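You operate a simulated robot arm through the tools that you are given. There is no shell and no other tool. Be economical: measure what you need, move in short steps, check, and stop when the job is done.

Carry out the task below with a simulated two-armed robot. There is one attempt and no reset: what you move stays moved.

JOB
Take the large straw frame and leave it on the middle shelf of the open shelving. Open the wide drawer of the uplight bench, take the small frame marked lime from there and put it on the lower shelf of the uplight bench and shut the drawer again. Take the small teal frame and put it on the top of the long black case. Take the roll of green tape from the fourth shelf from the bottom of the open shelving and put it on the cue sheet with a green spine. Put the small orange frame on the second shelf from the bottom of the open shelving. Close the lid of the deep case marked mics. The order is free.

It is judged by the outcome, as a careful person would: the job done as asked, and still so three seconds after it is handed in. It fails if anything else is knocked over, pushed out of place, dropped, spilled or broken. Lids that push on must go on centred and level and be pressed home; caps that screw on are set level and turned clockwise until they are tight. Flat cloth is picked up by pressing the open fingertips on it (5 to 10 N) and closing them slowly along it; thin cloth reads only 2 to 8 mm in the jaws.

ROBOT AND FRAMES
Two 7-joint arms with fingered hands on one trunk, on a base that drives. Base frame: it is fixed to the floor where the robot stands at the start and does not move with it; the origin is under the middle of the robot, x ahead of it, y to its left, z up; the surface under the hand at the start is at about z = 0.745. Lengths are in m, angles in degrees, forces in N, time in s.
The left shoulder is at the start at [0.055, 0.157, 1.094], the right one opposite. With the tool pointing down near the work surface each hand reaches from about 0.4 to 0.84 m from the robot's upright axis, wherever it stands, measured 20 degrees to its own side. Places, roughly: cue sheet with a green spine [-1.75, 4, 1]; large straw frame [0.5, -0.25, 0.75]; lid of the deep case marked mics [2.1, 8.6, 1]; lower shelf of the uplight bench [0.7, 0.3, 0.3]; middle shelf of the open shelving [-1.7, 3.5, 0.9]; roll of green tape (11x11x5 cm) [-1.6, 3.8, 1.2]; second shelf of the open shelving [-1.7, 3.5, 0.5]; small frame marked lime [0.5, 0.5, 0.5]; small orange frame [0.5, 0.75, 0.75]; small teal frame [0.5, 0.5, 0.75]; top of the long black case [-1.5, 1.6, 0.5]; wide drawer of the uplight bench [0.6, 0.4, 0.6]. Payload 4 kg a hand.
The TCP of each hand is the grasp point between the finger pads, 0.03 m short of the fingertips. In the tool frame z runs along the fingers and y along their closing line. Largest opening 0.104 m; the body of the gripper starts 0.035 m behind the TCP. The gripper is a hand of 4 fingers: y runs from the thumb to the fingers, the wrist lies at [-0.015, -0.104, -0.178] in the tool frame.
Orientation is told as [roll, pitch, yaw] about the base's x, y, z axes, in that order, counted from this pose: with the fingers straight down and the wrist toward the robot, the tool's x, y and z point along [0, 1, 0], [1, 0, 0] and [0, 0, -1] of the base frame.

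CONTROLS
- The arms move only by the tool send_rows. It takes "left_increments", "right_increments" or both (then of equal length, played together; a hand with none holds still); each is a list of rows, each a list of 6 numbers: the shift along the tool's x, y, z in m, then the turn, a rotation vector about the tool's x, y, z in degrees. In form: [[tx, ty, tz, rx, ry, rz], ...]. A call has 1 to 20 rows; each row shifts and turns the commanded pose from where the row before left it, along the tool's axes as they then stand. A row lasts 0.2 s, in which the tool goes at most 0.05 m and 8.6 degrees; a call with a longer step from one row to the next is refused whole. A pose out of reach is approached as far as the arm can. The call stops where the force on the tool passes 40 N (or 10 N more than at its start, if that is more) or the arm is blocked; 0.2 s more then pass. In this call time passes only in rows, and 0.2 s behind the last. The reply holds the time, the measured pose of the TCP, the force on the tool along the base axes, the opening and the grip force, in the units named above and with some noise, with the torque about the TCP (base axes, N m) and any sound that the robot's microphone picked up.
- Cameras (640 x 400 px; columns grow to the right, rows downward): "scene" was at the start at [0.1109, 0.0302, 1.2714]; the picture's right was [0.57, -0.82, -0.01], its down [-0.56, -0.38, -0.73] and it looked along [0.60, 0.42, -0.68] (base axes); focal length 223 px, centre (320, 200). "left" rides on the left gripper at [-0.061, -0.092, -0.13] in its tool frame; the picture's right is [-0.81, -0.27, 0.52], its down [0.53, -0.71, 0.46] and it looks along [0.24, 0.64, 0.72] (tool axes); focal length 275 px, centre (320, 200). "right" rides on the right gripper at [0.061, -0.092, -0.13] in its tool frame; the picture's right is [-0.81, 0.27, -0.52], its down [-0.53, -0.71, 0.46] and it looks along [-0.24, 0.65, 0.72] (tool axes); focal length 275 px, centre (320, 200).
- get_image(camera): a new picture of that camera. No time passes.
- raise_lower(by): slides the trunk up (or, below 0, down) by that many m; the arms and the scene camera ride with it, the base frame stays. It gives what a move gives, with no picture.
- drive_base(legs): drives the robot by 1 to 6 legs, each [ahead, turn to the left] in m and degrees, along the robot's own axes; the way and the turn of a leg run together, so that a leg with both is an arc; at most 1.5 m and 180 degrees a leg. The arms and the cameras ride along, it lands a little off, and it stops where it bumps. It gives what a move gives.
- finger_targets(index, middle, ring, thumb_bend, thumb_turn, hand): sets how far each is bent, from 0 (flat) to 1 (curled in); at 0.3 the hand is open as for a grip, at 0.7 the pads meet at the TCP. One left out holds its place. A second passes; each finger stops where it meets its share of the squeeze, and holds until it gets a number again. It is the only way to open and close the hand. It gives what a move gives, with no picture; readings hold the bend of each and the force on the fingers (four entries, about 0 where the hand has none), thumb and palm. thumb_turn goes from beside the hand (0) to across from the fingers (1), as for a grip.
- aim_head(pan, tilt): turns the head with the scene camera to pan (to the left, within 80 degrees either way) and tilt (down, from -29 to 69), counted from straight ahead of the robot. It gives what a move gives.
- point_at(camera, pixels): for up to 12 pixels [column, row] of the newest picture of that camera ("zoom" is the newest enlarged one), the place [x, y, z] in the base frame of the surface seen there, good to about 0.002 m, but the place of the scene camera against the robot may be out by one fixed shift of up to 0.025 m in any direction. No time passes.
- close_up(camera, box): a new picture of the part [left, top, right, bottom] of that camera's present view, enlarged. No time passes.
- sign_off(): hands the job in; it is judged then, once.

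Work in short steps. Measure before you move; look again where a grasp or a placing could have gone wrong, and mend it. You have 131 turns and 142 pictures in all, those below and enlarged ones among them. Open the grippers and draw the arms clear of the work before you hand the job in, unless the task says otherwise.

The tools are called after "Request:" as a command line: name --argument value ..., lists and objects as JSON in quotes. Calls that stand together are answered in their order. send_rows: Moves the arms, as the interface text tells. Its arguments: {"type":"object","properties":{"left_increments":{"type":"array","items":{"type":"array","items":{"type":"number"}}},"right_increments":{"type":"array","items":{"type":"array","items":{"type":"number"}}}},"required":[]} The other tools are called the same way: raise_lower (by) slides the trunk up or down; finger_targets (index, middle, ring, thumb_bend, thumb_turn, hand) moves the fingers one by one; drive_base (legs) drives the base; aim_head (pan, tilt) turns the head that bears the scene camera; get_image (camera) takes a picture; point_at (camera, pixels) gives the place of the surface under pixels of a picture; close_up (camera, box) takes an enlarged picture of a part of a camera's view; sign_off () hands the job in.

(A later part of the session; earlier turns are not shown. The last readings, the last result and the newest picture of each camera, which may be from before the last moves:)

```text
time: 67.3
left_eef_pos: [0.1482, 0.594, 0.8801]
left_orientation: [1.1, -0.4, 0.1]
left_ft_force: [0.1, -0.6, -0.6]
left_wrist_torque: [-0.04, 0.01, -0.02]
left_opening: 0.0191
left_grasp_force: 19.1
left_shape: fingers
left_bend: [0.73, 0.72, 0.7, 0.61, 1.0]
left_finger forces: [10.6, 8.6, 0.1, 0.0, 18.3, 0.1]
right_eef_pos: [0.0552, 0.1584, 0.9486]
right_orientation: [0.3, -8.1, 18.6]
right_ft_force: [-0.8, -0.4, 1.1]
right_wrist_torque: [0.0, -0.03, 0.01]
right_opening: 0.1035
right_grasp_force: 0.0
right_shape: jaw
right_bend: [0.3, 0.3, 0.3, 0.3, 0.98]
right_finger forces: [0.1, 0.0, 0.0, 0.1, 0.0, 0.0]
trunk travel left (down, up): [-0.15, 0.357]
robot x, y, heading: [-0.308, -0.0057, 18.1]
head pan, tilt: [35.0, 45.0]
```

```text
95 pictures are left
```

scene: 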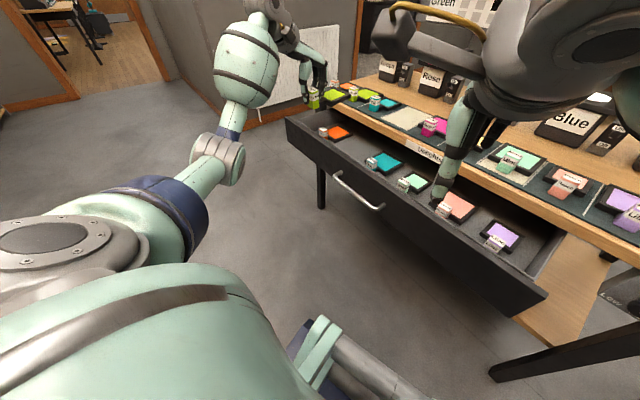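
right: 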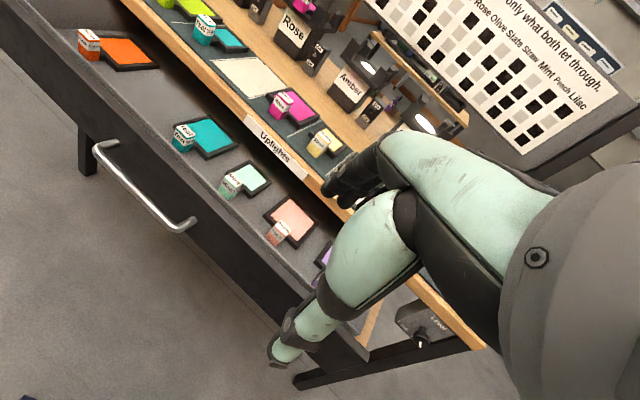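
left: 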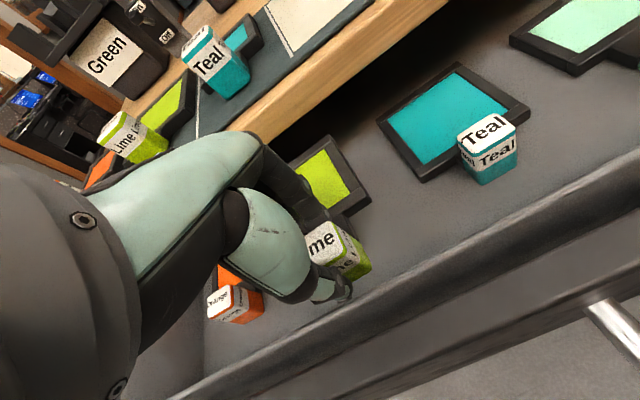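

Now shut the drawer with the right hand: fold its fingers and bring it tilted (−45°) in front of the drawer face at y≈0.22.

Request:
finger_targets --hand "right" --index 0.7 --middle 0.7 --ring 0.7 --thumb_bend 0.7

Request:
send_rows --right_increments '[[0.0033, 0.005, 0.0293, -7.5, 0, 0], [0.0033, 0.0011, 0.0297, -7.5, 0, 0], [0.0033, -0.0028, 0.0296, -7.5, 0, 0], [0.0033, -0.0066, 0.029, -7.5, 0, 0], [0.0033, -0.0103, 0.0278, -7.5, 0, 0], [0.0033, -0.0139, 0.0262, 0, 0, 0], [0.0033, -0.0139, 0.0262, 0, 0, 0], [0.0033, -0.0139, 0.0262, 0, 0, 0], [0.0033, -0.0139, 0.0262, 0, 0, 0], [0.0033, -0.0139, 0.0262, 0, 0, 0]]'

Request:
get_image --camera "right"

```text
time: 68.3
left_eef_pos: [0.1502, 0.5943, 0.8781]
left_orientation: [1.1, -0.4, 0.2]
left_ft_force: [0.6, -0.1, -0.9]
left_wrist_torque: [-0.03, 0.03, 0.0]
left_opening: 0.019
left_grasp_force: 18.7
left_shape: fingers
left_bend: [0.73, 0.72, 0.7, 0.61, 1.0]
left_finger forces: [10.6, 8.7, 0.1, 0.0, 18.2, 0.0]
right_eef_pos: [0.0558, 0.1585, 0.9481]
right_orientation: [0.4, -8.0, 18.6]
right_ft_force: [-0.2, 0.3, 0.4]
right_wrist_torque: [-0.01, -0.02, -0.01]
right_opening: 0.0015
right_grasp_force: 0.0
right_shape: fingers
right_bend: [0.7, 0.7, 0.7, 0.7, 0.98]
right_finger forces: [0.0, 0.0, 0.0, 0.0, 0.0, 0.1]
trunk travel left (down, up): [-0.15, 0.357]
robot x, y, heading: [-0.3074, -0.0048, 17.9]
head pan, tilt: [35.0, 45.0]
```

```text
time: 70.5
left_eef_pos: [0.1505, 0.5946, 0.8791]
left_orientation: [1.2, -0.2, 0.1]
left_ft_force: [-0.4, -0.4, -1.7]
left_wrist_torque: [0.02, 0.04, 0.0]
left_opening: 0.0189
left_grasp_force: 18.8
left_shape: fingers
left_bend: [0.73, 0.72, 0.7, 0.61, 1.0]
left_finger forces: [10.7, 8.7, 0.0, 0.1, 18.3, 0.0]
right_eef_pos: [0.1319, 0.2173, 0.663]
right_orientation: [0.1, -45.6, 18.2]
right_ft_force: [-0.1, -0.7, -0.5]
right_wrist_torque: [0.0, 0.01, 0.01]
right_opening: 0.0012
right_grasp_force: 0.1
right_shape: fingers
right_bend: [0.7, 0.7, 0.7, 0.7, 0.98]
right_finger forces: [0.0, 0.0, 0.1, 0.0, 0.0, 0.0]
trunk travel left (down, up): [-0.15, 0.357]
robot x, y, heading: [-0.3069, -0.0051, 18.0]
head pan, tilt: [35.0, 45.0]
```

```text
94 pictures are left
```

right: 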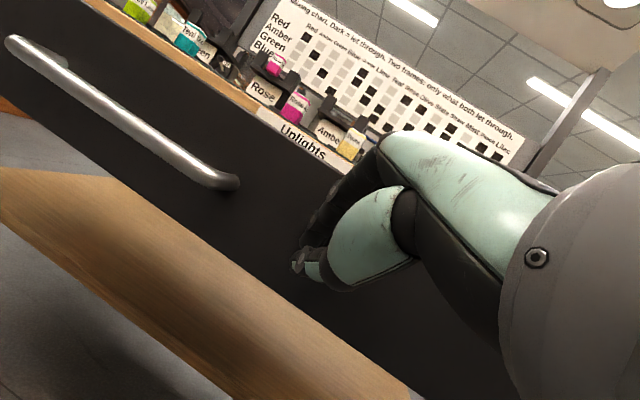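

Right hand is in front of the face. Push along +x about 0.23 m in small rows.

Request:
send_rows --right_increments '[[-0.008, 0.0166, 0.0169, 0, 0, 0], [-0.008, 0.0166, 0.0169, 0, 0, 0], [-0.008, 0.0166, 0.0169, 0, 0, 0], [-0.008, 0.0166, 0.0169, 0, 0, 0], [-0.008, 0.0166, 0.0169, 0, 0, 0], [-0.008, 0.0166, 0.0169, 0, 0, 0], [-0.008, 0.0166, 0.0169, 0, 0, 0], [-0.008, 0.0166, 0.0169, 0, 0, 0], [-0.004, 0.0083, 0.0085, 0, 0, 0], [-0.004, 0.0083, 0.0085, 0, 0, 0]]'

Request:
get_image --camera "right"

Request:
get_image --camera "scene"

```text
time: 72.7
left_eef_pos: [0.1489, 0.5938, 0.8799]
left_orientation: [1.1, -0.4, 0.2]
left_ft_force: [-0.3, 1.0, -0.3]
left_wrist_torque: [-0.01, 0.05, -0.02]
left_opening: 0.0187
left_grasp_force: 18.9
left_shape: fingers
left_bend: [0.73, 0.72, 0.7, 0.61, 1.0]
left_finger forces: [10.6, 8.7, 0.0, 0.1, 18.3, 0.1]
right_eef_pos: [0.3428, 0.2322, 0.6781]
right_orientation: [-0.1, -45.1, 17.9]
right_ft_force: [-15.6, -3.8, -0.2]
right_wrist_torque: [0.12, -0.55, -0.36]
right_opening: 0.0013
right_grasp_force: 8.3
right_shape: fingers
right_bend: [0.7, 0.7, 0.7, 0.7, 0.98]
right_finger forces: [0.0, 9.1, 6.8, 0.1, 0.0, 0.0]
right hand out of reach, approached as far as the arm can: row 7, 8, 9, 10
trunk travel left (down, up): [-0.15, 0.357]
robot x, y, heading: [-0.3087, -0.0053, 17.9]
head pan, tilt: [35.0, 45.0]
```

```text
93 pictures are left
```

right: 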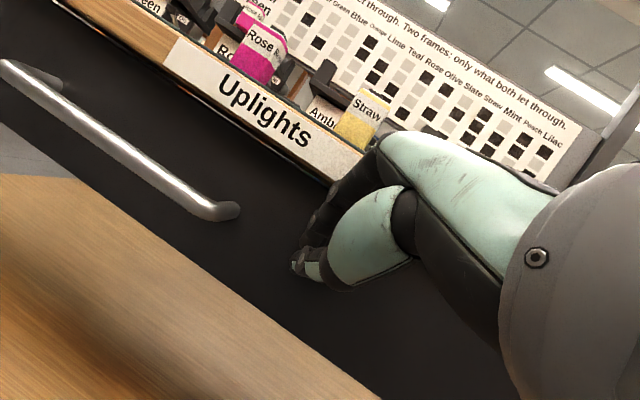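

```text
92 pictures are left
```

scene: 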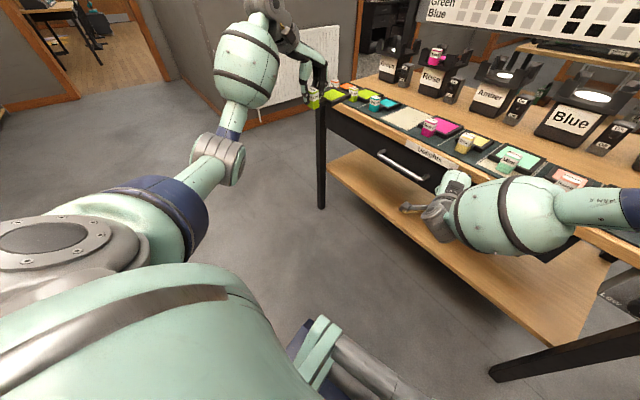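

Nearly or fully shut; measure the drawer face against its shut value (0.384).

Request:
point_at --camera "right" --pixels '[[150, 190], [120, 130], [240, 180], [270, 230], [200, 90], [290, 145], [150, 70]]'

```text
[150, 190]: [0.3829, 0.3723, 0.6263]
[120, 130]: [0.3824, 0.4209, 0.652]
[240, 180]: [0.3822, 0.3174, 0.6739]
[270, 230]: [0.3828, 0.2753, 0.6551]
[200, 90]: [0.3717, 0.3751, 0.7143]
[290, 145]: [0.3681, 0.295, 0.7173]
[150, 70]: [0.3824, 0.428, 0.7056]
```

Face at 0.3826, within about 1–2 mm of shut. Press once more gently, then withdraw the right hand.

Request:
send_rows --right_increments '[[-0.004, 0.0083, 0.0085, 0, 0, 0], [-0.004, 0.0083, 0.0085, 0, 0, 0]]'

Request:
get_image --camera "right"

Request:
point_at --camera "right" --pixels '[[150, 190], [120, 130], [240, 180], [270, 230]]'

```text
time: 73.1
left_eef_pos: [0.1391, 0.5911, 0.8868]
left_orientation: [1.4, -1.0, 0.3]
left_ft_force: [0.7, -0.2, -1.3]
left_wrist_torque: [0.0, 0.01, -0.02]
left_opening: 0.019
left_grasp_force: 18.8
left_shape: fingers
left_bend: [0.73, 0.72, 0.7, 0.61, 1.0]
left_finger forces: [10.6, 8.7, 0.0, 0.0, 18.0, 0.0]
right_eef_pos: [0.3389, 0.2331, 0.6891]
right_orientation: [-0.1, -45.6, 18.1]
right_ft_force: [-1.3, 0.0, -0.2]
right_wrist_torque: [-0.02, -0.03, -0.08]
right_opening: 0.0013
right_grasp_force: 0.9
right_shape: fingers
right_bend: [0.7, 0.7, 0.7, 0.7, 0.98]
right_finger forces: [0.1, 0.0, 1.5, 0.0, 0.0, 0.0]
right hand out of reach, approached as far as the arm can: row 1
trunk travel left (down, up): [-0.15, 0.357]
robot x, y, heading: [-0.3072, -0.0035, 18.1]
head pan, tilt: [35.0, 45.0]
stopped in row 1 (right hand): the force on the tool passed its limit at 50 N (the readings are from after the stop); the commanded pose is now the measured one
```

```text
91 pictures are left
```

right: 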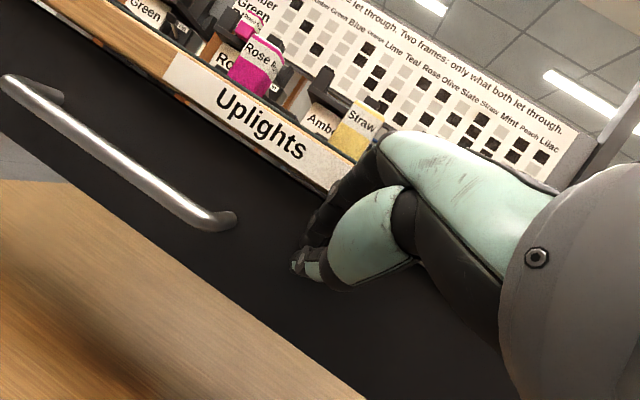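

```text
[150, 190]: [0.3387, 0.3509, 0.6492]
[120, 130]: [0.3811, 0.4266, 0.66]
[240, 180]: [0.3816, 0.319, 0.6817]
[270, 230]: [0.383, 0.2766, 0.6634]
```

The stop was reached at 50 N: drawer shut. Withdraw the right hand and at the same time lower the left (with lime) in front of the bench.

Request:
send_rows --right_increments '[[0.0096, -0.02, -0.0203, 0, 0, 0], [0.0096, -0.02, -0.0203, 0, 0, 0], [0.0096, -0.02, -0.0203, 0, 0, 0], [0.0096, -0.02, -0.0203, 0, 0, 0], [0, 0.0004, -0.0354, 7.5, 0, 0], [0, -0.0043, -0.0351, 7.5, 0, 0], [0, -0.0088, -0.0342, 7.5, 0, 0], [0, -0.0132, -0.0328, 7.5, 0, 0], [0, -0.0174, -0.0308, 7.5, 0, 0], [0, -0.0213, -0.0283, 7.5, 0, 0]]' --left_increments '[[0, 0, 0.028, 0, 0, 0], [0, 0, 0.028, 0, 0, 0], [0, 0, 0.028, 0, 0, 0], [0, 0, 0.028, 0, 0, 0], [0, 0, 0.028, 0, 0, 0], [0, 0, 0.028, 0, 0, 0], [0, 0, 0.028, 0, 0, 0], [0, 0, 0.028, 0, 0, 0], [0, 0, 0.028, 0, 0, 0], [0, 0, 0.028, 0, 0, 0]]'

Request:
raise_lower --by -0.13

Request:
get_image --camera "scene"

```text
time: 75.3
left_eef_pos: [0.1471, 0.5974, 0.6053]
left_orientation: [1.4, -1.0, 0.2]
left_ft_force: [0.0, -0.7, -1.5]
left_wrist_torque: [0.04, 0.06, 0.01]
left_opening: 0.0189
left_grasp_force: 18.6
left_shape: fingers
left_bend: [0.73, 0.72, 0.7, 0.61, 1.0]
left_finger forces: [10.2, 8.7, 0.0, 0.1, 17.8, 0.0]
right_eef_pos: [0.0757, 0.187, 0.8355]
right_orientation: [0.1, -0.5, 18.2]
right_ft_force: [0.3, 0.0, -0.2]
right_wrist_torque: [-0.01, 0.0, -0.04]
right_opening: 0.0015
right_grasp_force: 0.0
right_shape: fingers
right_bend: [0.7, 0.7, 0.7, 0.7, 0.98]
right_finger forces: [0.1, 0.1, 0.0, 0.0, 0.0, 0.1]
trunk travel left (down, up): [-0.15, 0.357]
robot x, y, heading: [-0.31, -0.0014, 18.2]
head pan, tilt: [35.0, 45.0]
```

```text
time: 76.8
left_eef_pos: [0.1479, 0.597, 0.4753]
left_orientation: [1.3, -1.1, 0.2]
left_ft_force: [0.2, -0.7, -0.6]
left_wrist_torque: [-0.01, 0.06, -0.03]
left_opening: 0.0191
left_grasp_force: 17.8
left_shape: fingers
left_bend: [0.73, 0.72, 0.7, 0.61, 1.0]
left_finger forces: [10.1, 8.8, 0.0, 0.1, 17.8, 0.0]
right_eef_pos: [0.075, 0.1869, 0.706]
right_orientation: [0.0, -0.6, 18.1]
right_ft_force: [0.3, 0.8, -0.1]
right_wrist_torque: [0.0, -0.02, 0.03]
right_opening: 0.001
right_grasp_force: 0.0
right_shape: fingers
right_bend: [0.7, 0.7, 0.7, 0.7, 0.98]
right_finger forces: [0.0, 0.0, 0.1, 0.0, 0.1, 0.0]
trunk travel left (down, up): [-0.02, 0.487]
robot x, y, heading: [-0.3076, -0.0069, 18.2]
head pan, tilt: [35.0, 45.0]
```

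```text
90 pictures are left
```

scene: 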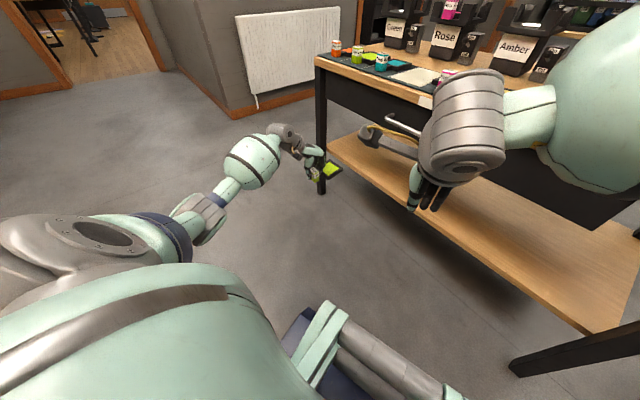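

Clear. Drive 0.15 m forward, then reach under the bench.

Request:
drive_base --legs '[[0.15, 0]]'

Request:
send_rows --left_increments '[[-0.01, 0.02, 0.005, 0, 0, 0], [-0.01, 0.02, 0.005, 0, 0, 0], [-0.01, 0.02, 0.005, 0, 0, 0], [-0.01, 0.02, 0.005, 0, 0, 0]]'

Request:
get_image --camera "left"

Request:
get_image --camera "scene"

```text
time: 78.2
left_eef_pos: [0.2907, 0.6425, 0.4744]
left_orientation: [1.3, -0.9, 0.1]
left_ft_force: [-0.6, -0.5, -0.6]
left_wrist_torque: [-0.01, 0.1, 0.02]
left_opening: 0.019
left_grasp_force: 18.5
left_shape: fingers
left_bend: [0.73, 0.72, 0.7, 0.61, 1.0]
left_finger forces: [10.0, 8.7, 0.0, 0.0, 17.8, 0.1]
right_eef_pos: [0.2191, 0.2323, 0.7037]
right_orientation: [0.0, -0.5, 17.9]
right_ft_force: [0.3, 0.7, 0.2]
right_wrist_torque: [-0.02, 0.0, -0.02]
right_opening: 0.0014
right_grasp_force: 0.0
right_shape: fingers
right_bend: [0.7, 0.7, 0.7, 0.7, 0.98]
right_finger forces: [0.0, 0.1, 0.1, 0.0, 0.0, 0.0]
trunk travel left (down, up): [-0.02, 0.487]
robot x, y, heading: [-0.1659, 0.0422, 17.9]
head pan, tilt: [35.0, 45.0]
```

```text
time: 79.2
left_eef_pos: [0.3683, 0.6035, 0.4645]
left_orientation: [1.6, -1.6, 0.0]
left_ft_force: [0.6, -0.3, -0.7]
left_wrist_torque: [-0.03, 0.05, 0.03]
left_opening: 0.0188
left_grasp_force: 17.6
left_shape: fingers
left_bend: [0.73, 0.72, 0.7, 0.61, 1.0]
left_finger forces: [10.0, 8.9, 0.1, 0.1, 18.1, 0.0]
right_eef_pos: [0.2096, 0.2306, 0.7106]
right_orientation: [0.0, -1.3, 17.9]
right_ft_force: [1.1, -0.1, -0.2]
right_wrist_torque: [0.01, 0.0, -0.02]
right_opening: 0.0009
right_grasp_force: 0.1
right_shape: fingers
right_bend: [0.7, 0.7, 0.7, 0.7, 0.98]
right_finger forces: [0.1, 0.0, 0.0, 0.0, 0.1, 0.0]
trunk travel left (down, up): [-0.02, 0.487]
robot x, y, heading: [-0.1667, 0.0425, 18.1]
head pan, tilt: [35.0, 45.0]
```

```text
89 pictures are left
```

left: 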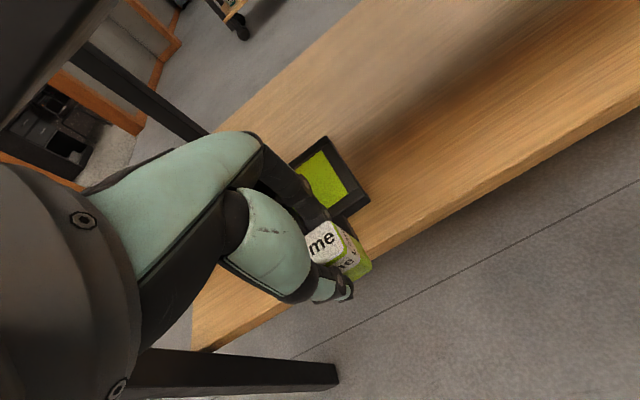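

```text
88 pictures are left
```

scene: 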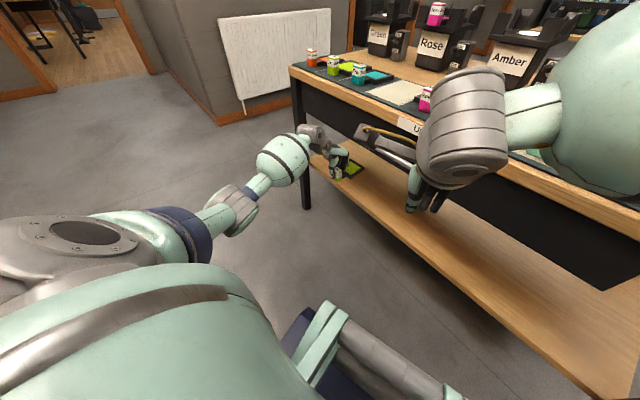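

Lower to z≈0.40 first (for clearance below the drawer), then slide forward over the shelf.

Request:
send_rows --left_increments '[[0, 0.005, 0.022, 0, 0, 0], [0, 0.005, 0.022, 0, 0, 0], [0, 0.005, 0.015, 0, 0, 0], [-0.005, 0.02, 0, 0, 0, 0], [-0.005, 0.02, 0, 0, 0, 0], [-0.005, 0.02, 0, 0, 0, 0], [0, 0.02, 0, 0, 0, 0]]'

Request:
get_image --camera "left"

Request:
get_image --camera "scene"

```text
time: 80.8
left_eef_pos: [0.4558, 0.5771, 0.4032]
left_orientation: [1.7, -1.7, 0.0]
left_ft_force: [1.0, 0.1, -0.4]
left_wrist_torque: [0.01, 0.04, 0.0]
left_opening: 0.0189
left_grasp_force: 17.9
left_shape: fingers
left_bend: [0.73, 0.72, 0.7, 0.61, 1.0]
left_finger forces: [9.5, 8.8, 0.0, 0.1, 17.8, 0.0]
left hand out of reach, approached as far as the arm can: row 7
right_eef_pos: [0.2108, 0.2302, 0.7099]
right_orientation: [-0.1, -1.3, 18.0]
right_ft_force: [-0.2, 0.2, -0.7]
right_wrist_torque: [-0.01, 0.0, 0.03]
right_opening: 0.0007
right_grasp_force: 0.0
right_shape: fingers
right_bend: [0.7, 0.7, 0.7, 0.7, 0.98]
right_finger forces: [0.0, 0.0, 0.0, 0.0, 0.0, 0.0]
trunk travel left (down, up): [-0.02, 0.487]
robot x, y, heading: [-0.166, 0.0422, 17.8]
head pan, tilt: [35.0, 45.0]
```

```text
87 pictures are left
```

left: 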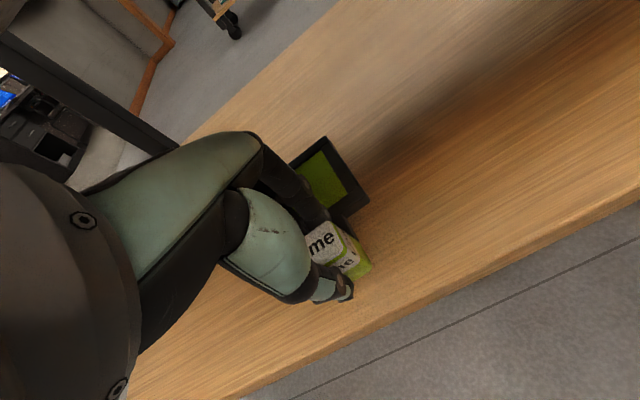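

```text
86 pictures are left
```

scene: 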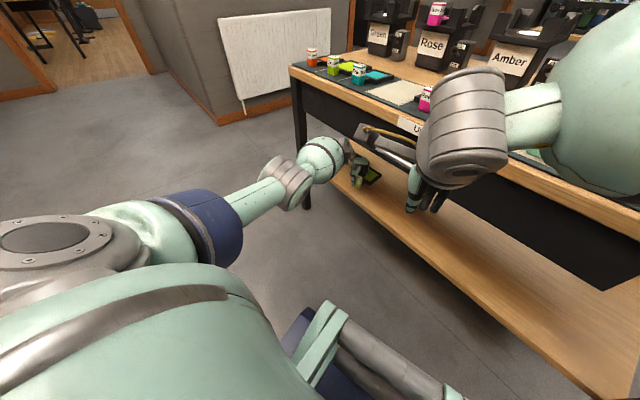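

The frame is over the shelf with the handle inside the edge. Lower 3 cm until it touches.

Request:
send_rows --left_increments '[[0, 0, 0.01, 0, 0, 0], [0, 0, 0.01, 0, 0, 0], [0, 0, 0.01, 0, 0, 0]]'

Request:
get_image --camera "left"

```text
time: 81.7
left_eef_pos: [0.443, 0.5652, 0.3721]
left_orientation: [1.5, -1.6, 0.0]
left_ft_force: [-0.2, 0.0, -0.7]
left_wrist_torque: [-0.01, 0.05, 0.0]
left_opening: 0.0187
left_grasp_force: 18.3
left_shape: fingers
left_bend: [0.73, 0.72, 0.7, 0.61, 1.0]
left_finger forces: [9.4, 8.8, 0.1, 0.0, 17.8, 0.1]
left hand out of reach, approached as far as the arm can: row 1, 2, 3
right_eef_pos: [0.2105, 0.2308, 0.7101]
right_orientation: [-0.1, -1.4, 18.0]
right_ft_force: [0.1, 0.4, -0.7]
right_wrist_torque: [-0.01, 0.01, 0.03]
right_opening: 0.0008
right_grasp_force: 0.0
right_shape: fingers
right_bend: [0.7, 0.7, 0.7, 0.7, 0.98]
right_finger forces: [0.1, 0.1, 0.0, 0.0, 0.1, 0.1]
trunk travel left (down, up): [-0.02, 0.487]
robot x, y, heading: [-0.1646, 0.0456, 17.9]
head pan, tilt: [35.0, 45.0]
```

```text
85 pictures are left
```

left: 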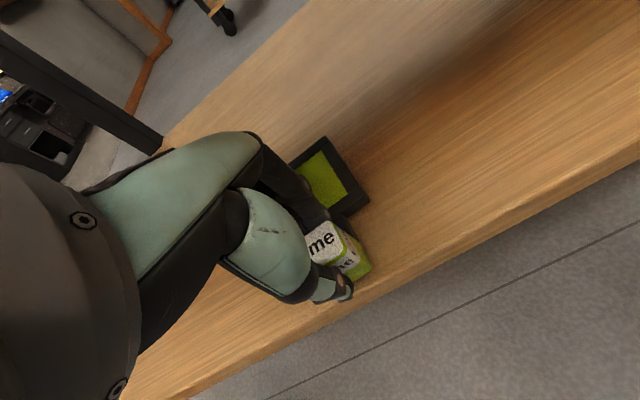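

Not yet touching. Lower by the trunk 8 mm.

Request:
raise_lower --by -0.008

Request:
close_up --camera "left" --box '[270, 120, 430, 320]'

Request:
point_at --camera "left" --pixels '[[364, 258], [366, 273], [372, 275], [350, 205], [363, 193], [330, 150], [340, 160], [380, 240], [345, 330]]'

```text
time: 82.2
left_eef_pos: [0.4434, 0.5647, 0.3688]
left_orientation: [1.7, -2.1, 0.1]
left_ft_force: [-0.4, 0.8, 11.6]
left_wrist_torque: [-0.1, 0.29, 0.02]
left_opening: 0.0186
left_grasp_force: 20.7
left_shape: fingers
left_bend: [0.73, 0.72, 0.7, 0.61, 1.0]
left_finger forces: [14.7, 8.8, 0.0, 0.0, 18.2, 0.0]
right_eef_pos: [0.2108, 0.2291, 0.7033]
right_orientation: [0.0, -1.4, 17.9]
right_ft_force: [0.7, 0.2, 0.3]
right_wrist_torque: [0.01, -0.01, -0.06]
right_opening: 0.0011
right_grasp_force: 0.0
right_shape: fingers
right_bend: [0.7, 0.7, 0.7, 0.7, 0.98]
right_finger forces: [0.1, 0.1, 0.0, 0.1, 0.0, 0.1]
trunk travel left (down, up): [-0.012, 0.495]
robot x, y, heading: [-0.1673, 0.0437, 17.8]
head pan, tilt: [35.0, 45.0]
```

```text
2.00 times, centred on (350, 220) of left
```

zoom: 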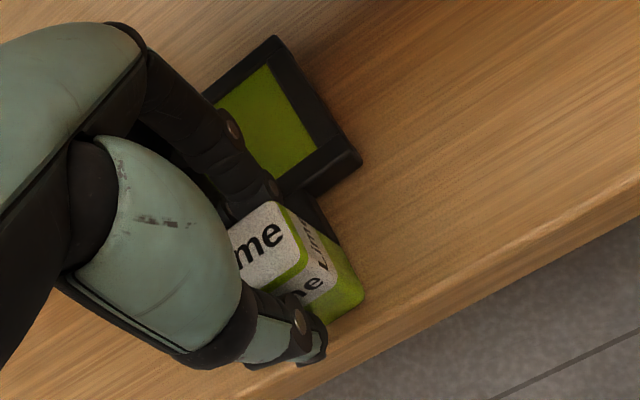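

```text
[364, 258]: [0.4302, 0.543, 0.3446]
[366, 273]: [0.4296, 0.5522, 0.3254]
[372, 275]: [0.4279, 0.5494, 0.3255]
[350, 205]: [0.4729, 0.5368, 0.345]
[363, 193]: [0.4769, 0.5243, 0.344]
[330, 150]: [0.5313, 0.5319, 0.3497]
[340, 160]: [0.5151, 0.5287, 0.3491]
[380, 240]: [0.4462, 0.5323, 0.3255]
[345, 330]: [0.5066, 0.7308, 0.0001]
```

Handle rests on the shelf (11.6 N). Release by opening moderately.

Request:
finger_targets --hand "left" --index 0.5 --middle 0.5 --ring 0.5 --thumb_bend 0.45

Request:
get_image --camera "left"

```text
time: 83.2
left_eef_pos: [0.4432, 0.5652, 0.3701]
left_orientation: [1.6, -2.0, 0.1]
left_ft_force: [-6.7, 1.8, 26.0]
left_wrist_torque: [-0.15, -0.48, 0.0]
left_opening: 0.0475
left_grasp_force: 13.4
left_shape: fingers
left_bend: [0.58, 0.52, 0.5, 0.45, 0.99]
left_finger forces: [22.4, 4.3, 0.1, 0.0, 0.0, 0.1]
right_eef_pos: [0.2095, 0.2283, 0.7052]
right_orientation: [-0.1, -1.5, 18.0]
right_ft_force: [0.7, 0.6, 0.4]
right_wrist_torque: [-0.02, 0.0, -0.06]
right_opening: 0.001
right_grasp_force: 0.1
right_shape: fingers
right_bend: [0.7, 0.7, 0.7, 0.7, 0.98]
right_finger forces: [0.0, 0.1, 0.0, 0.0, 0.1, 0.0]
trunk travel left (down, up): [-0.012, 0.495]
robot x, y, heading: [-0.1646, 0.0395, 17.9]
head pan, tilt: [35.0, 45.0]
```

```text
83 pictures are left
```

left: 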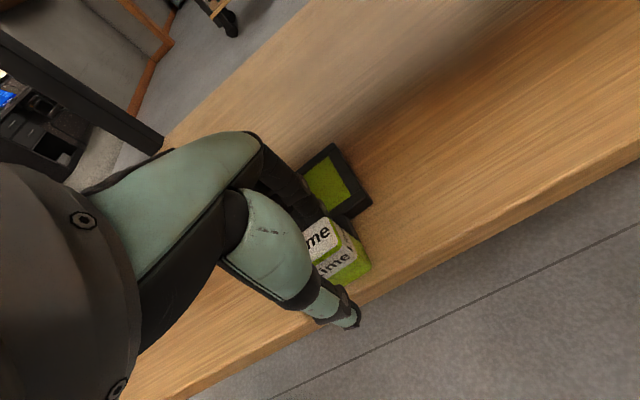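

Thumb is free, the index rests on the frame. Raise the trunk 0.05 to lift off vertically.

Request:
raise_lower --by 0.055

Request:
get_image --camera "left"

```text
time: 84.2
left_eef_pos: [0.4437, 0.5656, 0.4178]
left_orientation: [1.4, -1.5, 0.0]
left_ft_force: [-0.5, 0.8, 0.3]
left_wrist_torque: [-0.04, -0.03, 0.01]
left_opening: 0.0579
left_grasp_force: 0.1
left_shape: fingers
left_bend: [0.5, 0.5, 0.5, 0.45, 0.99]
left_finger forces: [0.1, 0.0, 0.0, 0.1, 0.0, 0.0]
right_eef_pos: [0.2103, 0.2308, 0.7553]
right_orientation: [-0.1, -1.3, 18.0]
right_ft_force: [-0.6, -0.5, 1.0]
right_wrist_torque: [0.03, -0.02, -0.01]
right_opening: 0.0008
right_grasp_force: 0.0
right_shape: fingers
right_bend: [0.7, 0.7, 0.7, 0.7, 0.98]
right_finger forces: [0.1, 0.0, 0.0, 0.0, 0.0, 0.0]
trunk travel left (down, up): [-0.067, 0.44]
robot x, y, heading: [-0.1647, 0.0438, 17.8]
head pan, tilt: [35.0, 45.0]
```

```text
82 pictures are left
```

left: 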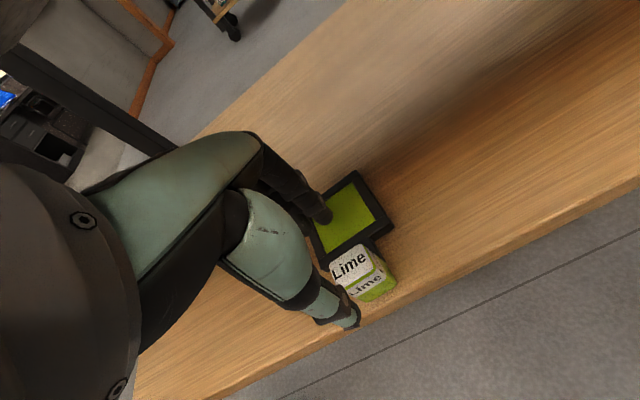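

Lime lies flat and well inside the shelf. Back the hand out from under the bench, then drive back and raise everything.

Request:
send_rows --left_increments '[[0, -0.01, -0.008, 0, 0, 0], [0, -0.03, 0, 0, 0, 0], [0, -0.035, 0, 0, 0, 0], [0, -0.035, 0, 0, 0, 0], [0, -0.035, 0, 0, 0, 0], [0, -0.035, 0, 0, 0, 0]]'

Request:
drive_base --legs '[[-0.15, 0]]'

Request:
raise_lower --by 0.233

Request:
send_rows --left_increments '[[0, 0, -0.04, 0, 0, 0], [0, 0, -0.04, 0, 0, 0], [0, 0, -0.04, 0, 0, 0], [0, 0, -0.04, 0, 0, 0], [0, 0, -0.04, 0, 0, 0], [0, 0, -0.04, 0, 0, 0], [0, 0, -0.04, 0, 0, 0], [0, 0, -0.04, 0, 0, 0]]'

Request:
get_image --camera "scene"

```text
time: 85.6
left_eef_pos: [0.2559, 0.563, 0.426]
left_orientation: [1.5, -1.7, -0.1]
left_ft_force: [-0.2, 1.0, 0.2]
left_wrist_torque: [0.01, -0.01, 0.0]
left_opening: 0.0581
left_grasp_force: 0.2
left_shape: fingers
left_bend: [0.5, 0.5, 0.5, 0.45, 0.99]
left_finger forces: [0.0, 0.0, 0.1, 0.1, 0.0, 0.0]
right_eef_pos: [0.2101, 0.2303, 0.7566]
right_orientation: [-0.2, -1.3, 18.0]
right_ft_force: [-0.5, 0.5, 0.7]
right_wrist_torque: [-0.01, 0.02, 0.0]
right_opening: 0.0012
right_grasp_force: 0.1
right_shape: fingers
right_bend: [0.7, 0.7, 0.7, 0.7, 0.98]
right_finger forces: [0.0, 0.0, 0.0, 0.1, 0.0, 0.0]
trunk travel left (down, up): [-0.067, 0.44]
robot x, y, heading: [-0.1661, 0.0428, 17.7]
head pan, tilt: [35.0, 45.0]
```

```text
time: 87.0
left_eef_pos: [0.1079, 0.5147, 0.4261]
left_orientation: [1.6, -1.8, 0.3]
left_ft_force: [0.4, 0.1, -0.4]
left_wrist_torque: [-0.03, -0.02, 0.0]
left_opening: 0.0581
left_grasp_force: 0.1
left_shape: fingers
left_bend: [0.5, 0.5, 0.5, 0.45, 0.99]
left_finger forces: [0.0, 0.0, 0.0, 0.0, 0.0, 0.0]
right_eef_pos: [0.0614, 0.1837, 0.7584]
right_orientation: [0.0, -1.5, 18.2]
right_ft_force: [-1.1, 1.0, -0.1]
right_wrist_torque: [0.03, 0.0, -0.04]
right_opening: 0.0012
right_grasp_force: 0.0
right_shape: fingers
right_bend: [0.7, 0.7, 0.7, 0.7, 0.98]
right_finger forces: [0.0, 0.0, 0.0, 0.1, 0.1, 0.0]
trunk travel left (down, up): [-0.067, 0.44]
robot x, y, heading: [-0.3116, -0.0053, 18.1]
head pan, tilt: [35.0, 45.0]
```

```text
time: 89.5
left_eef_pos: [0.102, 0.5154, 0.6651]
left_orientation: [1.8, -2.3, 0.2]
left_ft_force: [0.8, -0.4, 0.8]
left_wrist_torque: [-0.01, 0.03, 0.02]
left_opening: 0.0581
left_grasp_force: 0.1
left_shape: fingers
left_bend: [0.5, 0.5, 0.5, 0.45, 0.99]
left_finger forces: [0.1, 0.1, 0.0, 0.0, 0.1, 0.0]
right_eef_pos: [0.0552, 0.1808, 0.9952]
right_orientation: [-0.1, -2.1, 18.3]
right_ft_force: [-0.6, -0.2, 0.1]
right_wrist_torque: [0.01, 0.02, 0.01]
right_opening: 0.0009
right_grasp_force: 0.0
right_shape: fingers
right_bend: [0.7, 0.7, 0.7, 0.7, 0.98]
right_finger forces: [0.1, 0.1, 0.0, 0.0, 0.0, 0.1]
trunk travel left (down, up): [-0.3, 0.207]
robot x, y, heading: [-0.312, -0.0032, 18.0]
head pan, tilt: [35.0, 45.0]
```

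```text
time: 91.2
left_eef_pos: [0.0917, 0.5044, 0.9889]
left_orientation: [1.8, -2.3, 0.2]
left_ft_force: [0.9, 0.2, 0.2]
left_wrist_torque: [0.0, -0.02, 0.02]
left_opening: 0.0579
left_grasp_force: 0.0
left_shape: fingers
left_bend: [0.5, 0.5, 0.5, 0.45, 0.99]
left_finger forces: [0.1, 0.1, 0.0, 0.0, 0.0, 0.1]
right_eef_pos: [0.0544, 0.1804, 0.9951]
right_orientation: [0.1, -2.2, 18.2]
right_ft_force: [0.4, 0.0, -0.2]
right_wrist_torque: [-0.01, -0.01, 0.02]
right_opening: 0.0011
right_grasp_force: 0.1
right_shape: fingers
right_bend: [0.7, 0.7, 0.7, 0.7, 0.98]
right_finger forces: [0.1, 0.0, 0.0, 0.0, 0.0, 0.0]
trunk travel left (down, up): [-0.3, 0.207]
robot x, y, heading: [-0.3112, -0.0083, 18.2]
head pan, tilt: [35.0, 45.0]
```

```text
81 pictures are left
```

scene: 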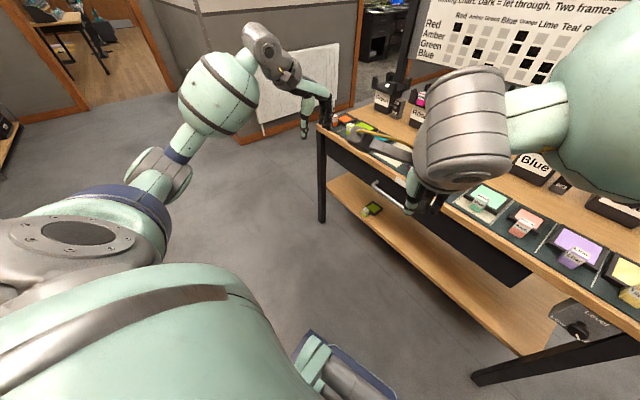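

Drive 0.15 m ahead (same stance that worked) to pick the teal frame with the left hand; open the right hand meanwhile.

Request:
drive_base --legs '[[0.13, 0]]'

Request:
finger_targets --hand "right" --index 0.4 --middle 0.4 --ring 0.4 --thumb_bend 0.4

Request:
send_rows --left_increments '[[0.01, 0.02, 0.005, 0.6, 0, 0], [0.01, 0.02, 0.005, 0.6, 0, 0], [0.01, 0.02, 0.005, 0.6, 0, 0], [0.01, 0.02, 0.005, 0, 0, 0]]'

Request:
get_image --camera "left"

```text
time: 92.6
left_eef_pos: [0.2204, 0.5453, 0.9863]
left_orientation: [1.8, -2.2, 0.1]
left_ft_force: [0.0, 0.3, -0.2]
left_wrist_torque: [0.01, 0.02, -0.02]
left_opening: 0.0581
left_grasp_force: 0.1
left_shape: fingers
left_bend: [0.5, 0.5, 0.5, 0.45, 0.99]
left_finger forces: [0.1, 0.0, 0.1, 0.0, 0.0, 0.0]
right_eef_pos: [0.1821, 0.2217, 0.9958]
right_orientation: [-0.1, -1.9, 18.1]
right_ft_force: [1.2, -0.5, -0.3]
right_wrist_torque: [-0.01, 0.03, 0.01]
right_opening: 0.0009
right_grasp_force: 0.0
right_shape: fingers
right_bend: [0.7, 0.7, 0.7, 0.7, 0.98]
right_finger forces: [0.0, 0.0, 0.1, 0.0, 0.0, 0.1]
trunk travel left (down, up): [-0.3, 0.207]
robot x, y, heading: [-0.187, 0.035, 18.0]
head pan, tilt: [35.0, 45.0]
```

```text
time: 93.6
left_eef_pos: [0.2071, 0.5411, 0.9941]
left_orientation: [2.1, -2.9, 0.1]
left_ft_force: [0.5, 0.5, -0.2]
left_wrist_torque: [0.01, 0.0, -0.01]
left_opening: 0.0582
left_grasp_force: 0.1
left_shape: fingers
left_bend: [0.5, 0.5, 0.5, 0.45, 0.99]
left_finger forces: [0.0, 0.0, 0.1, 0.1, 0.1, 0.1]
right_eef_pos: [0.1695, 0.2185, 0.9999]
right_orientation: [-0.1, -2.8, 18.2]
right_ft_force: [0.1, 0.7, -0.3]
right_wrist_torque: [-0.02, 0.02, -0.03]
right_opening: 0.0774
right_grasp_force: 0.2
right_shape: fingers
right_bend: [0.4, 0.4, 0.4, 0.4, 0.98]
right_finger forces: [0.1, 0.0, 0.0, 0.0, 0.0, 0.1]
trunk travel left (down, up): [-0.3, 0.207]
robot x, y, heading: [-0.1854, 0.0346, 18.1]
head pan, tilt: [35.0, 45.0]
```

```text
time: 94.6
left_eef_pos: [0.2887, 0.5835, 0.9768]
left_orientation: [2.1, -1.0, 0.0]
left_ft_force: [0.6, 0.2, -0.5]
left_wrist_torque: [0.01, 0.01, -0.02]
left_opening: 0.0583
left_grasp_force: 0.1
left_shape: fingers
left_bend: [0.5, 0.5, 0.5, 0.45, 0.99]
left_finger forces: [0.0, 0.0, 0.1, 0.0, 0.0, 0.0]
right_eef_pos: [0.1696, 0.2167, 0.9995]
right_orientation: [-0.1, -2.8, 18.1]
right_ft_force: [0.3, 0.0, 0.5]
right_wrist_torque: [0.0, 0.05, -0.03]
right_opening: 0.0775
right_grasp_force: 0.1
right_shape: fingers
right_bend: [0.4, 0.4, 0.4, 0.4, 0.98]
right_finger forces: [0.0, 0.0, 0.1, 0.0, 0.1, 0.1]
trunk travel left (down, up): [-0.3, 0.207]
robot x, y, heading: [-0.1854, 0.0328, 18.2]
head pan, tilt: [35.0, 45.0]
```

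```text
80 pictures are left
```

left: 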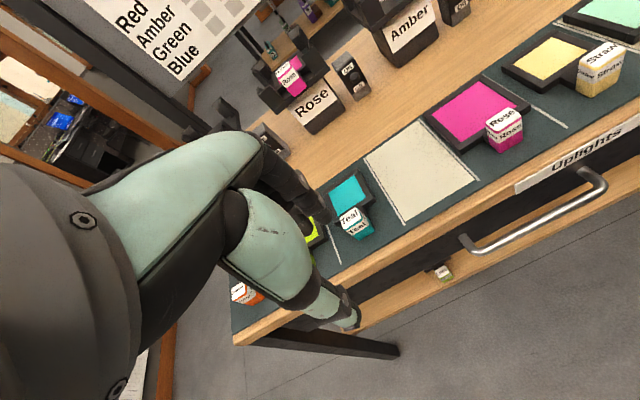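

Measure the teal handle at (350,215) and its neighbours.

Request:
point_at --camera "left" --pixels '[[350, 213], [341, 216], [357, 209], [360, 230], [354, 236], [345, 192], [330, 185], [362, 176], [335, 250], [244, 290]]'

```text
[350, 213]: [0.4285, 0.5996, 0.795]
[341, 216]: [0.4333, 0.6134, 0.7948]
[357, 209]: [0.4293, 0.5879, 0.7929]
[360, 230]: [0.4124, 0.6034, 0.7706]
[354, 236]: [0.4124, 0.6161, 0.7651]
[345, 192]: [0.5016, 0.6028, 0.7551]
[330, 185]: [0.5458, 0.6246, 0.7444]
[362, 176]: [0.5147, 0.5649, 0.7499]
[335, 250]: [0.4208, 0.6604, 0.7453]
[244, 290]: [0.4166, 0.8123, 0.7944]
```

Teal handle centre ≈(0.429, 0.601), top 0.794. Move above it and part way down.

Request:
send_rows --left_increments '[[0.0035, 0.028, 0, 0.3, 0, 0], [0.0035, 0.028, 0, 0.3, 0, 0], [0.0035, 0.028, 0, 0.3, 0, 0], [0.0035, 0.028, 0.02, 0, 0, 0], [0.0035, 0.028, 0.025, 0, 0, 0], [0, 0, 0.03, 0, 0, 0], [0, 0, 0.02, 0, 0, 0]]'

Request:
get_image --camera "left"

```text
time: 96.2
left_eef_pos: [0.4298, 0.6063, 0.8822]
left_orientation: [2.1, -0.1, 0.1]
left_ft_force: [-0.2, 0.3, -0.4]
left_wrist_torque: [0.01, 0.03, 0.01]
left_opening: 0.0583
left_grasp_force: 0.2
left_shape: fingers
left_bend: [0.5, 0.5, 0.5, 0.45, 0.99]
left_finger forces: [0.0, 0.0, 0.1, 0.0, 0.1, 0.0]
right_eef_pos: [0.1693, 0.2167, 0.9985]
right_orientation: [-0.1, -2.7, 18.3]
right_ft_force: [-0.7, -0.8, 0.4]
right_wrist_torque: [-0.02, -0.01, 0.02]
right_opening: 0.0773
right_grasp_force: 0.1
right_shape: fingers
right_bend: [0.4, 0.4, 0.4, 0.4, 0.98]
right_finger forces: [0.1, 0.1, 0.0, 0.0, 0.1, 0.1]
trunk travel left (down, up): [-0.3, 0.207]
robot x, y, heading: [-0.1858, 0.0363, 18.0]
head pan, tilt: [35.0, 45.0]
```

```text
79 pictures are left
```

left: 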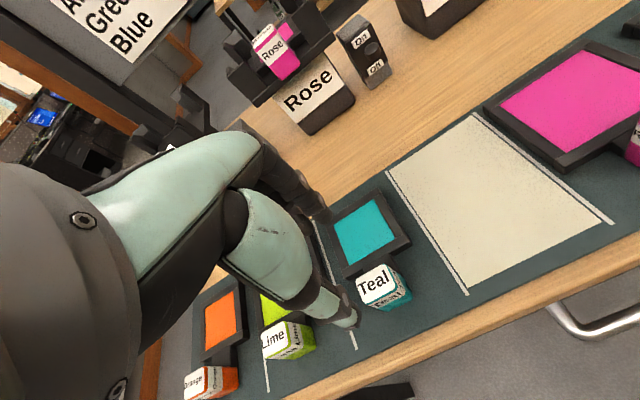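

Looks as in the lime pick. Descend 0.089 m and close firmly.

Request:
send_rows --left_increments '[[-0.005, 0, 0.025, 0, 0, 0], [0, 0, 0.025, 0, 0, 0], [0, 0, 0.022, 0, 0, 0], [0, 0, 0.017, 0, 0, 0]]'

Request:
finger_targets --hand "left" --index 0.75 --middle 0.75 --ring 0.7 --thumb_bend 0.72

Request:
send_rows --left_increments '[[0, 0, -0.02, 0, 0, 0], [0, 0, -0.03, 0, 0, 0], [0, 0, -0.04, 0, 0, 0], [0, 0, -0.04, 0, 0, 0]]'

Request:
get_image --camera "left"

```text
time: 97.2
left_eef_pos: [0.4308, 0.6016, 0.795]
left_orientation: [2.1, -0.3, 0.1]
left_ft_force: [0.9, -0.3, -1.2]
left_wrist_torque: [-0.04, 0.0, 0.04]
left_opening: 0.0582
left_grasp_force: 0.1
left_shape: fingers
left_bend: [0.5, 0.5, 0.5, 0.45, 0.99]
left_finger forces: [0.0, 0.1, 0.0, 0.0, 0.0, 0.0]
right_eef_pos: [0.1698, 0.217, 1.0004]
right_orientation: [-0.1, -2.9, 18.3]
right_ft_force: [-0.3, 0.9, -0.4]
right_wrist_torque: [-0.01, -0.01, -0.01]
right_opening: 0.0773
right_grasp_force: 0.1
right_shape: fingers
right_bend: [0.4, 0.4, 0.4, 0.4, 0.98]
right_finger forces: [0.0, 0.1, 0.0, 0.1, 0.0, 0.1]
trunk travel left (down, up): [-0.3, 0.207]
robot x, y, heading: [-0.1896, 0.0377, 18.2]
head pan, tilt: [35.0, 45.0]
```

```text
time: 98.2
left_eef_pos: [0.4313, 0.6005, 0.796]
left_orientation: [2.1, -0.3, 0.1]
left_ft_force: [-0.4, -0.2, -1.8]
left_wrist_torque: [0.0, 0.02, 0.04]
left_opening: 0.0193
left_grasp_force: 15.7
left_shape: fingers
left_bend: [0.73, 0.72, 0.7, 0.6, 1.0]
left_finger forces: [8.2, 7.2, 0.0, 0.0, 15.5, 0.0]
right_eef_pos: [0.1708, 0.2167, 1.0006]
right_orientation: [-0.1, -2.9, 18.2]
right_ft_force: [0.0, 0.4, -0.1]
right_wrist_torque: [-0.02, -0.01, 0.0]
right_opening: 0.0775
right_grasp_force: 0.1
right_shape: fingers
right_bend: [0.4, 0.4, 0.4, 0.4, 0.98]
right_finger forces: [0.0, 0.0, 0.0, 0.0, 0.1, 0.0]
trunk travel left (down, up): [-0.3, 0.207]
robot x, y, heading: [-0.1868, 0.0348, 18.1]
head pan, tilt: [35.0, 45.0]
```

```text
time: 99.2
left_eef_pos: [0.4281, 0.5986, 0.9297]
left_orientation: [2.1, -0.1, 0.2]
left_ft_force: [0.2, -0.1, -0.7]
left_wrist_torque: [0.03, 0.06, 0.03]
left_opening: 0.0194
left_grasp_force: 15.1
left_shape: fingers
left_bend: [0.73, 0.73, 0.7, 0.6, 1.0]
left_finger forces: [8.2, 7.2, 0.0, 0.0, 15.5, 0.0]
right_eef_pos: [0.1692, 0.2159, 1.0005]
right_orientation: [-0.2, -2.8, 18.2]
right_ft_force: [-0.2, -0.4, 0.4]
right_wrist_torque: [-0.01, -0.01, -0.02]
right_opening: 0.0773
right_grasp_force: 0.1
right_shape: fingers
right_bend: [0.4, 0.4, 0.4, 0.4, 0.98]
right_finger forces: [0.1, 0.0, 0.0, 0.0, 0.1, 0.0]
trunk travel left (down, up): [-0.3, 0.207]
robot x, y, heading: [-0.1889, 0.0373, 18.0]
head pan, tilt: [35.0, 45.0]
```

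```text
78 pictures are left
```

left: 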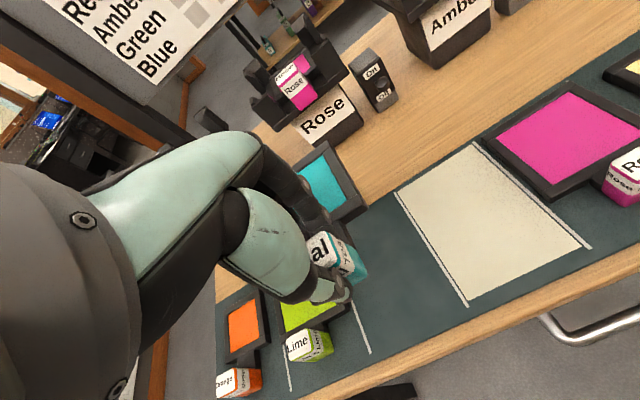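

Teal is held. Draw it back and up, then turn the base to heading 0 for the straw frame with the right hand.

Request:
send_rows --left_increments '[[0, -0.03, -0.02, 0, 0, 0], [0, -0.035, -0.02, 0, 0, 0], [0, -0.035, -0.02, 0, 0, 0], [0, -0.035, -0.01, 0, 0, 0], [0, -0.035, 0, 0, 0, 0]]'

Request:
drive_base --legs '[[0, -18]]'

Request:
get_image --camera "right"

```text
time: 100.4
left_eef_pos: [0.2571, 0.5948, 0.9951]
left_orientation: [1.9, -0.3, 0.2]
left_ft_force: [0.4, 0.2, -1.7]
left_wrist_torque: [-0.01, 0.01, -0.03]
left_opening: 0.0193
left_grasp_force: 15.4
left_shape: fingers
left_bend: [0.73, 0.73, 0.7, 0.6, 1.0]
left_finger forces: [8.2, 7.1, 0.0, 0.0, 15.2, 0.1]
right_eef_pos: [0.169, 0.2169, 1.0002]
right_orientation: [-0.1, -2.9, 18.3]
right_ft_force: [-0.7, -1.1, -0.3]
right_wrist_torque: [0.02, -0.04, 0.02]
right_opening: 0.0772
right_grasp_force: 0.1
right_shape: fingers
right_bend: [0.4, 0.4, 0.4, 0.4, 0.98]
right_finger forces: [0.2, 0.1, 0.0, 0.0, 0.0, 0.1]
trunk travel left (down, up): [-0.3, 0.207]
robot x, y, heading: [-0.1852, 0.0372, 18.1]
head pan, tilt: [35.0, 45.0]
```

```text
time: 101.9
left_eef_pos: [0.4087, 0.429, 0.9958]
left_orientation: [2.1, -0.2, -17.9]
left_ft_force: [0.8, 0.2, -0.5]
left_wrist_torque: [0.03, 0.02, -0.01]
left_opening: 0.0191
left_grasp_force: 15.1
left_shape: fingers
left_bend: [0.73, 0.73, 0.7, 0.6, 1.0]
left_finger forces: [8.2, 7.1, 0.0, 0.0, 15.3, 0.0]
right_eef_pos: [0.2091, 0.0992, 1.0002]
right_orientation: [-0.1, -2.7, 0.3]
right_ft_force: [0.4, -0.2, 0.0]
right_wrist_torque: [0.0, -0.01, -0.02]
right_opening: 0.0777
right_grasp_force: 0.1
right_shape: fingers
right_bend: [0.4, 0.4, 0.4, 0.4, 0.98]
right_finger forces: [0.0, 0.0, 0.0, 0.0, 0.1, 0.1]
trunk travel left (down, up): [-0.3, 0.207]
robot x, y, heading: [-0.1812, 0.0327, -0.1]
head pan, tilt: [35.0, 45.0]
```

```text
77 pictures are left
```

right: 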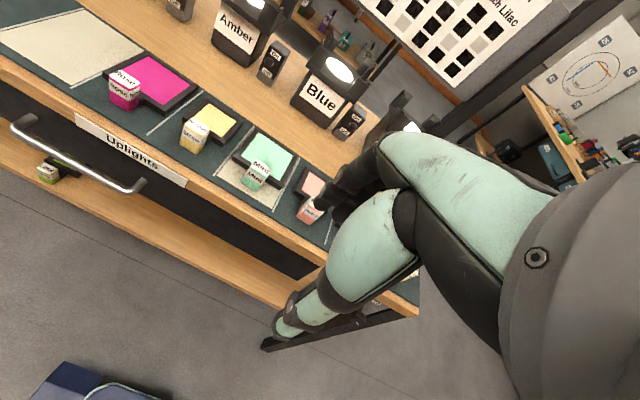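

Bring the right hand near the straw frame (≈(0.43,−0.18)) to measure it.

Request:
send_rows --right_increments '[[-0.038, 0.011, 0.005, 0, 0, 0], [-0.038, 0.011, 0.005, 0, 0, 0], [-0.038, 0.011, 0.005, 0, 0, 0], [-0.038, 0.011, 0.005, 0, 0, 0], [-0.038, 0.011, 0.005, 0.9, 0, 0], [-0.038, 0.011, 0.005, 0.9, 0, 0], [-0.038, 0.011, 0.005, 0.9, 0, 0], [-0.038, 0.011, 0.005, 0, 0, 0]]'

Request:
get_image --camera "right"

```text
time: 103.7
left_eef_pos: [0.3968, 0.4289, 1.0023]
left_orientation: [2.4, -0.9, -17.7]
left_ft_force: [-0.4, -0.2, -0.9]
left_wrist_torque: [0.01, 0.04, 0.01]
left_opening: 0.0189
left_grasp_force: 14.9
left_shape: fingers
left_bend: [0.73, 0.73, 0.7, 0.6, 1.0]
left_finger forces: [7.7, 7.1, 0.1, 0.0, 14.8, 0.0]
right_eef_pos: [0.2879, -0.2066, 0.9677]
right_orientation: [0.0, -0.9, 0.2]
right_ft_force: [0.6, 0.1, -0.4]
right_wrist_torque: [0.02, 0.01, 0.0]
right_opening: 0.0779
right_grasp_force: 0.0
right_shape: fingers
right_bend: [0.4, 0.4, 0.4, 0.4, 0.97]
right_finger forces: [0.0, 0.0, 0.0, 0.1, 0.1, 0.1]
trunk travel left (down, up): [-0.3, 0.207]
robot x, y, heading: [-0.1901, 0.0364, -0.1]
head pan, tilt: [35.0, 45.0]
```

```text
76 pictures are left
```

right: 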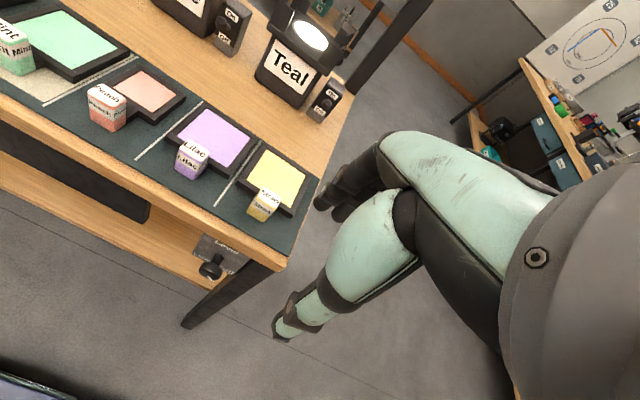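

Measure the straw handle.

Request:
close_up --camera "right" --box '[200, 130, 340, 250]'

Request:
point_at --camera "right" --pixels '[[268, 193], [262, 188], [277, 197], [260, 208], [266, 214], [270, 180], [290, 195], [312, 180], [265, 145]]'

```text
3.33 times, centred on (270, 190) of right
```

zoom: 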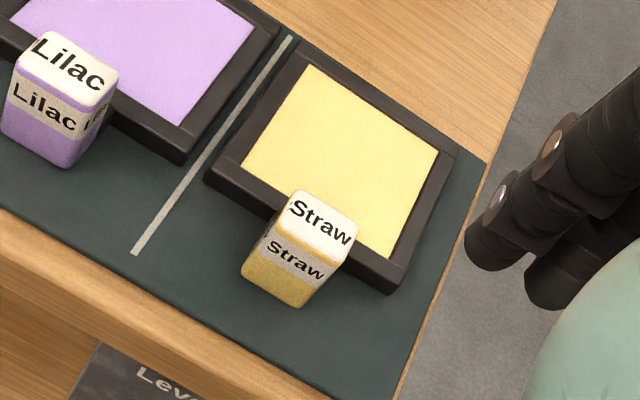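

```text
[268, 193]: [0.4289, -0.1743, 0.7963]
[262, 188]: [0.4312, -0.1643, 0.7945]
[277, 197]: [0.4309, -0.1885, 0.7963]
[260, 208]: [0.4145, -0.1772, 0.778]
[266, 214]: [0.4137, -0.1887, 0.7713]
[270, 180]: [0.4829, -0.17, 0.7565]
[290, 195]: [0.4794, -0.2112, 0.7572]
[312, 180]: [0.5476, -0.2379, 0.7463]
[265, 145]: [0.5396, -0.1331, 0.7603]
```

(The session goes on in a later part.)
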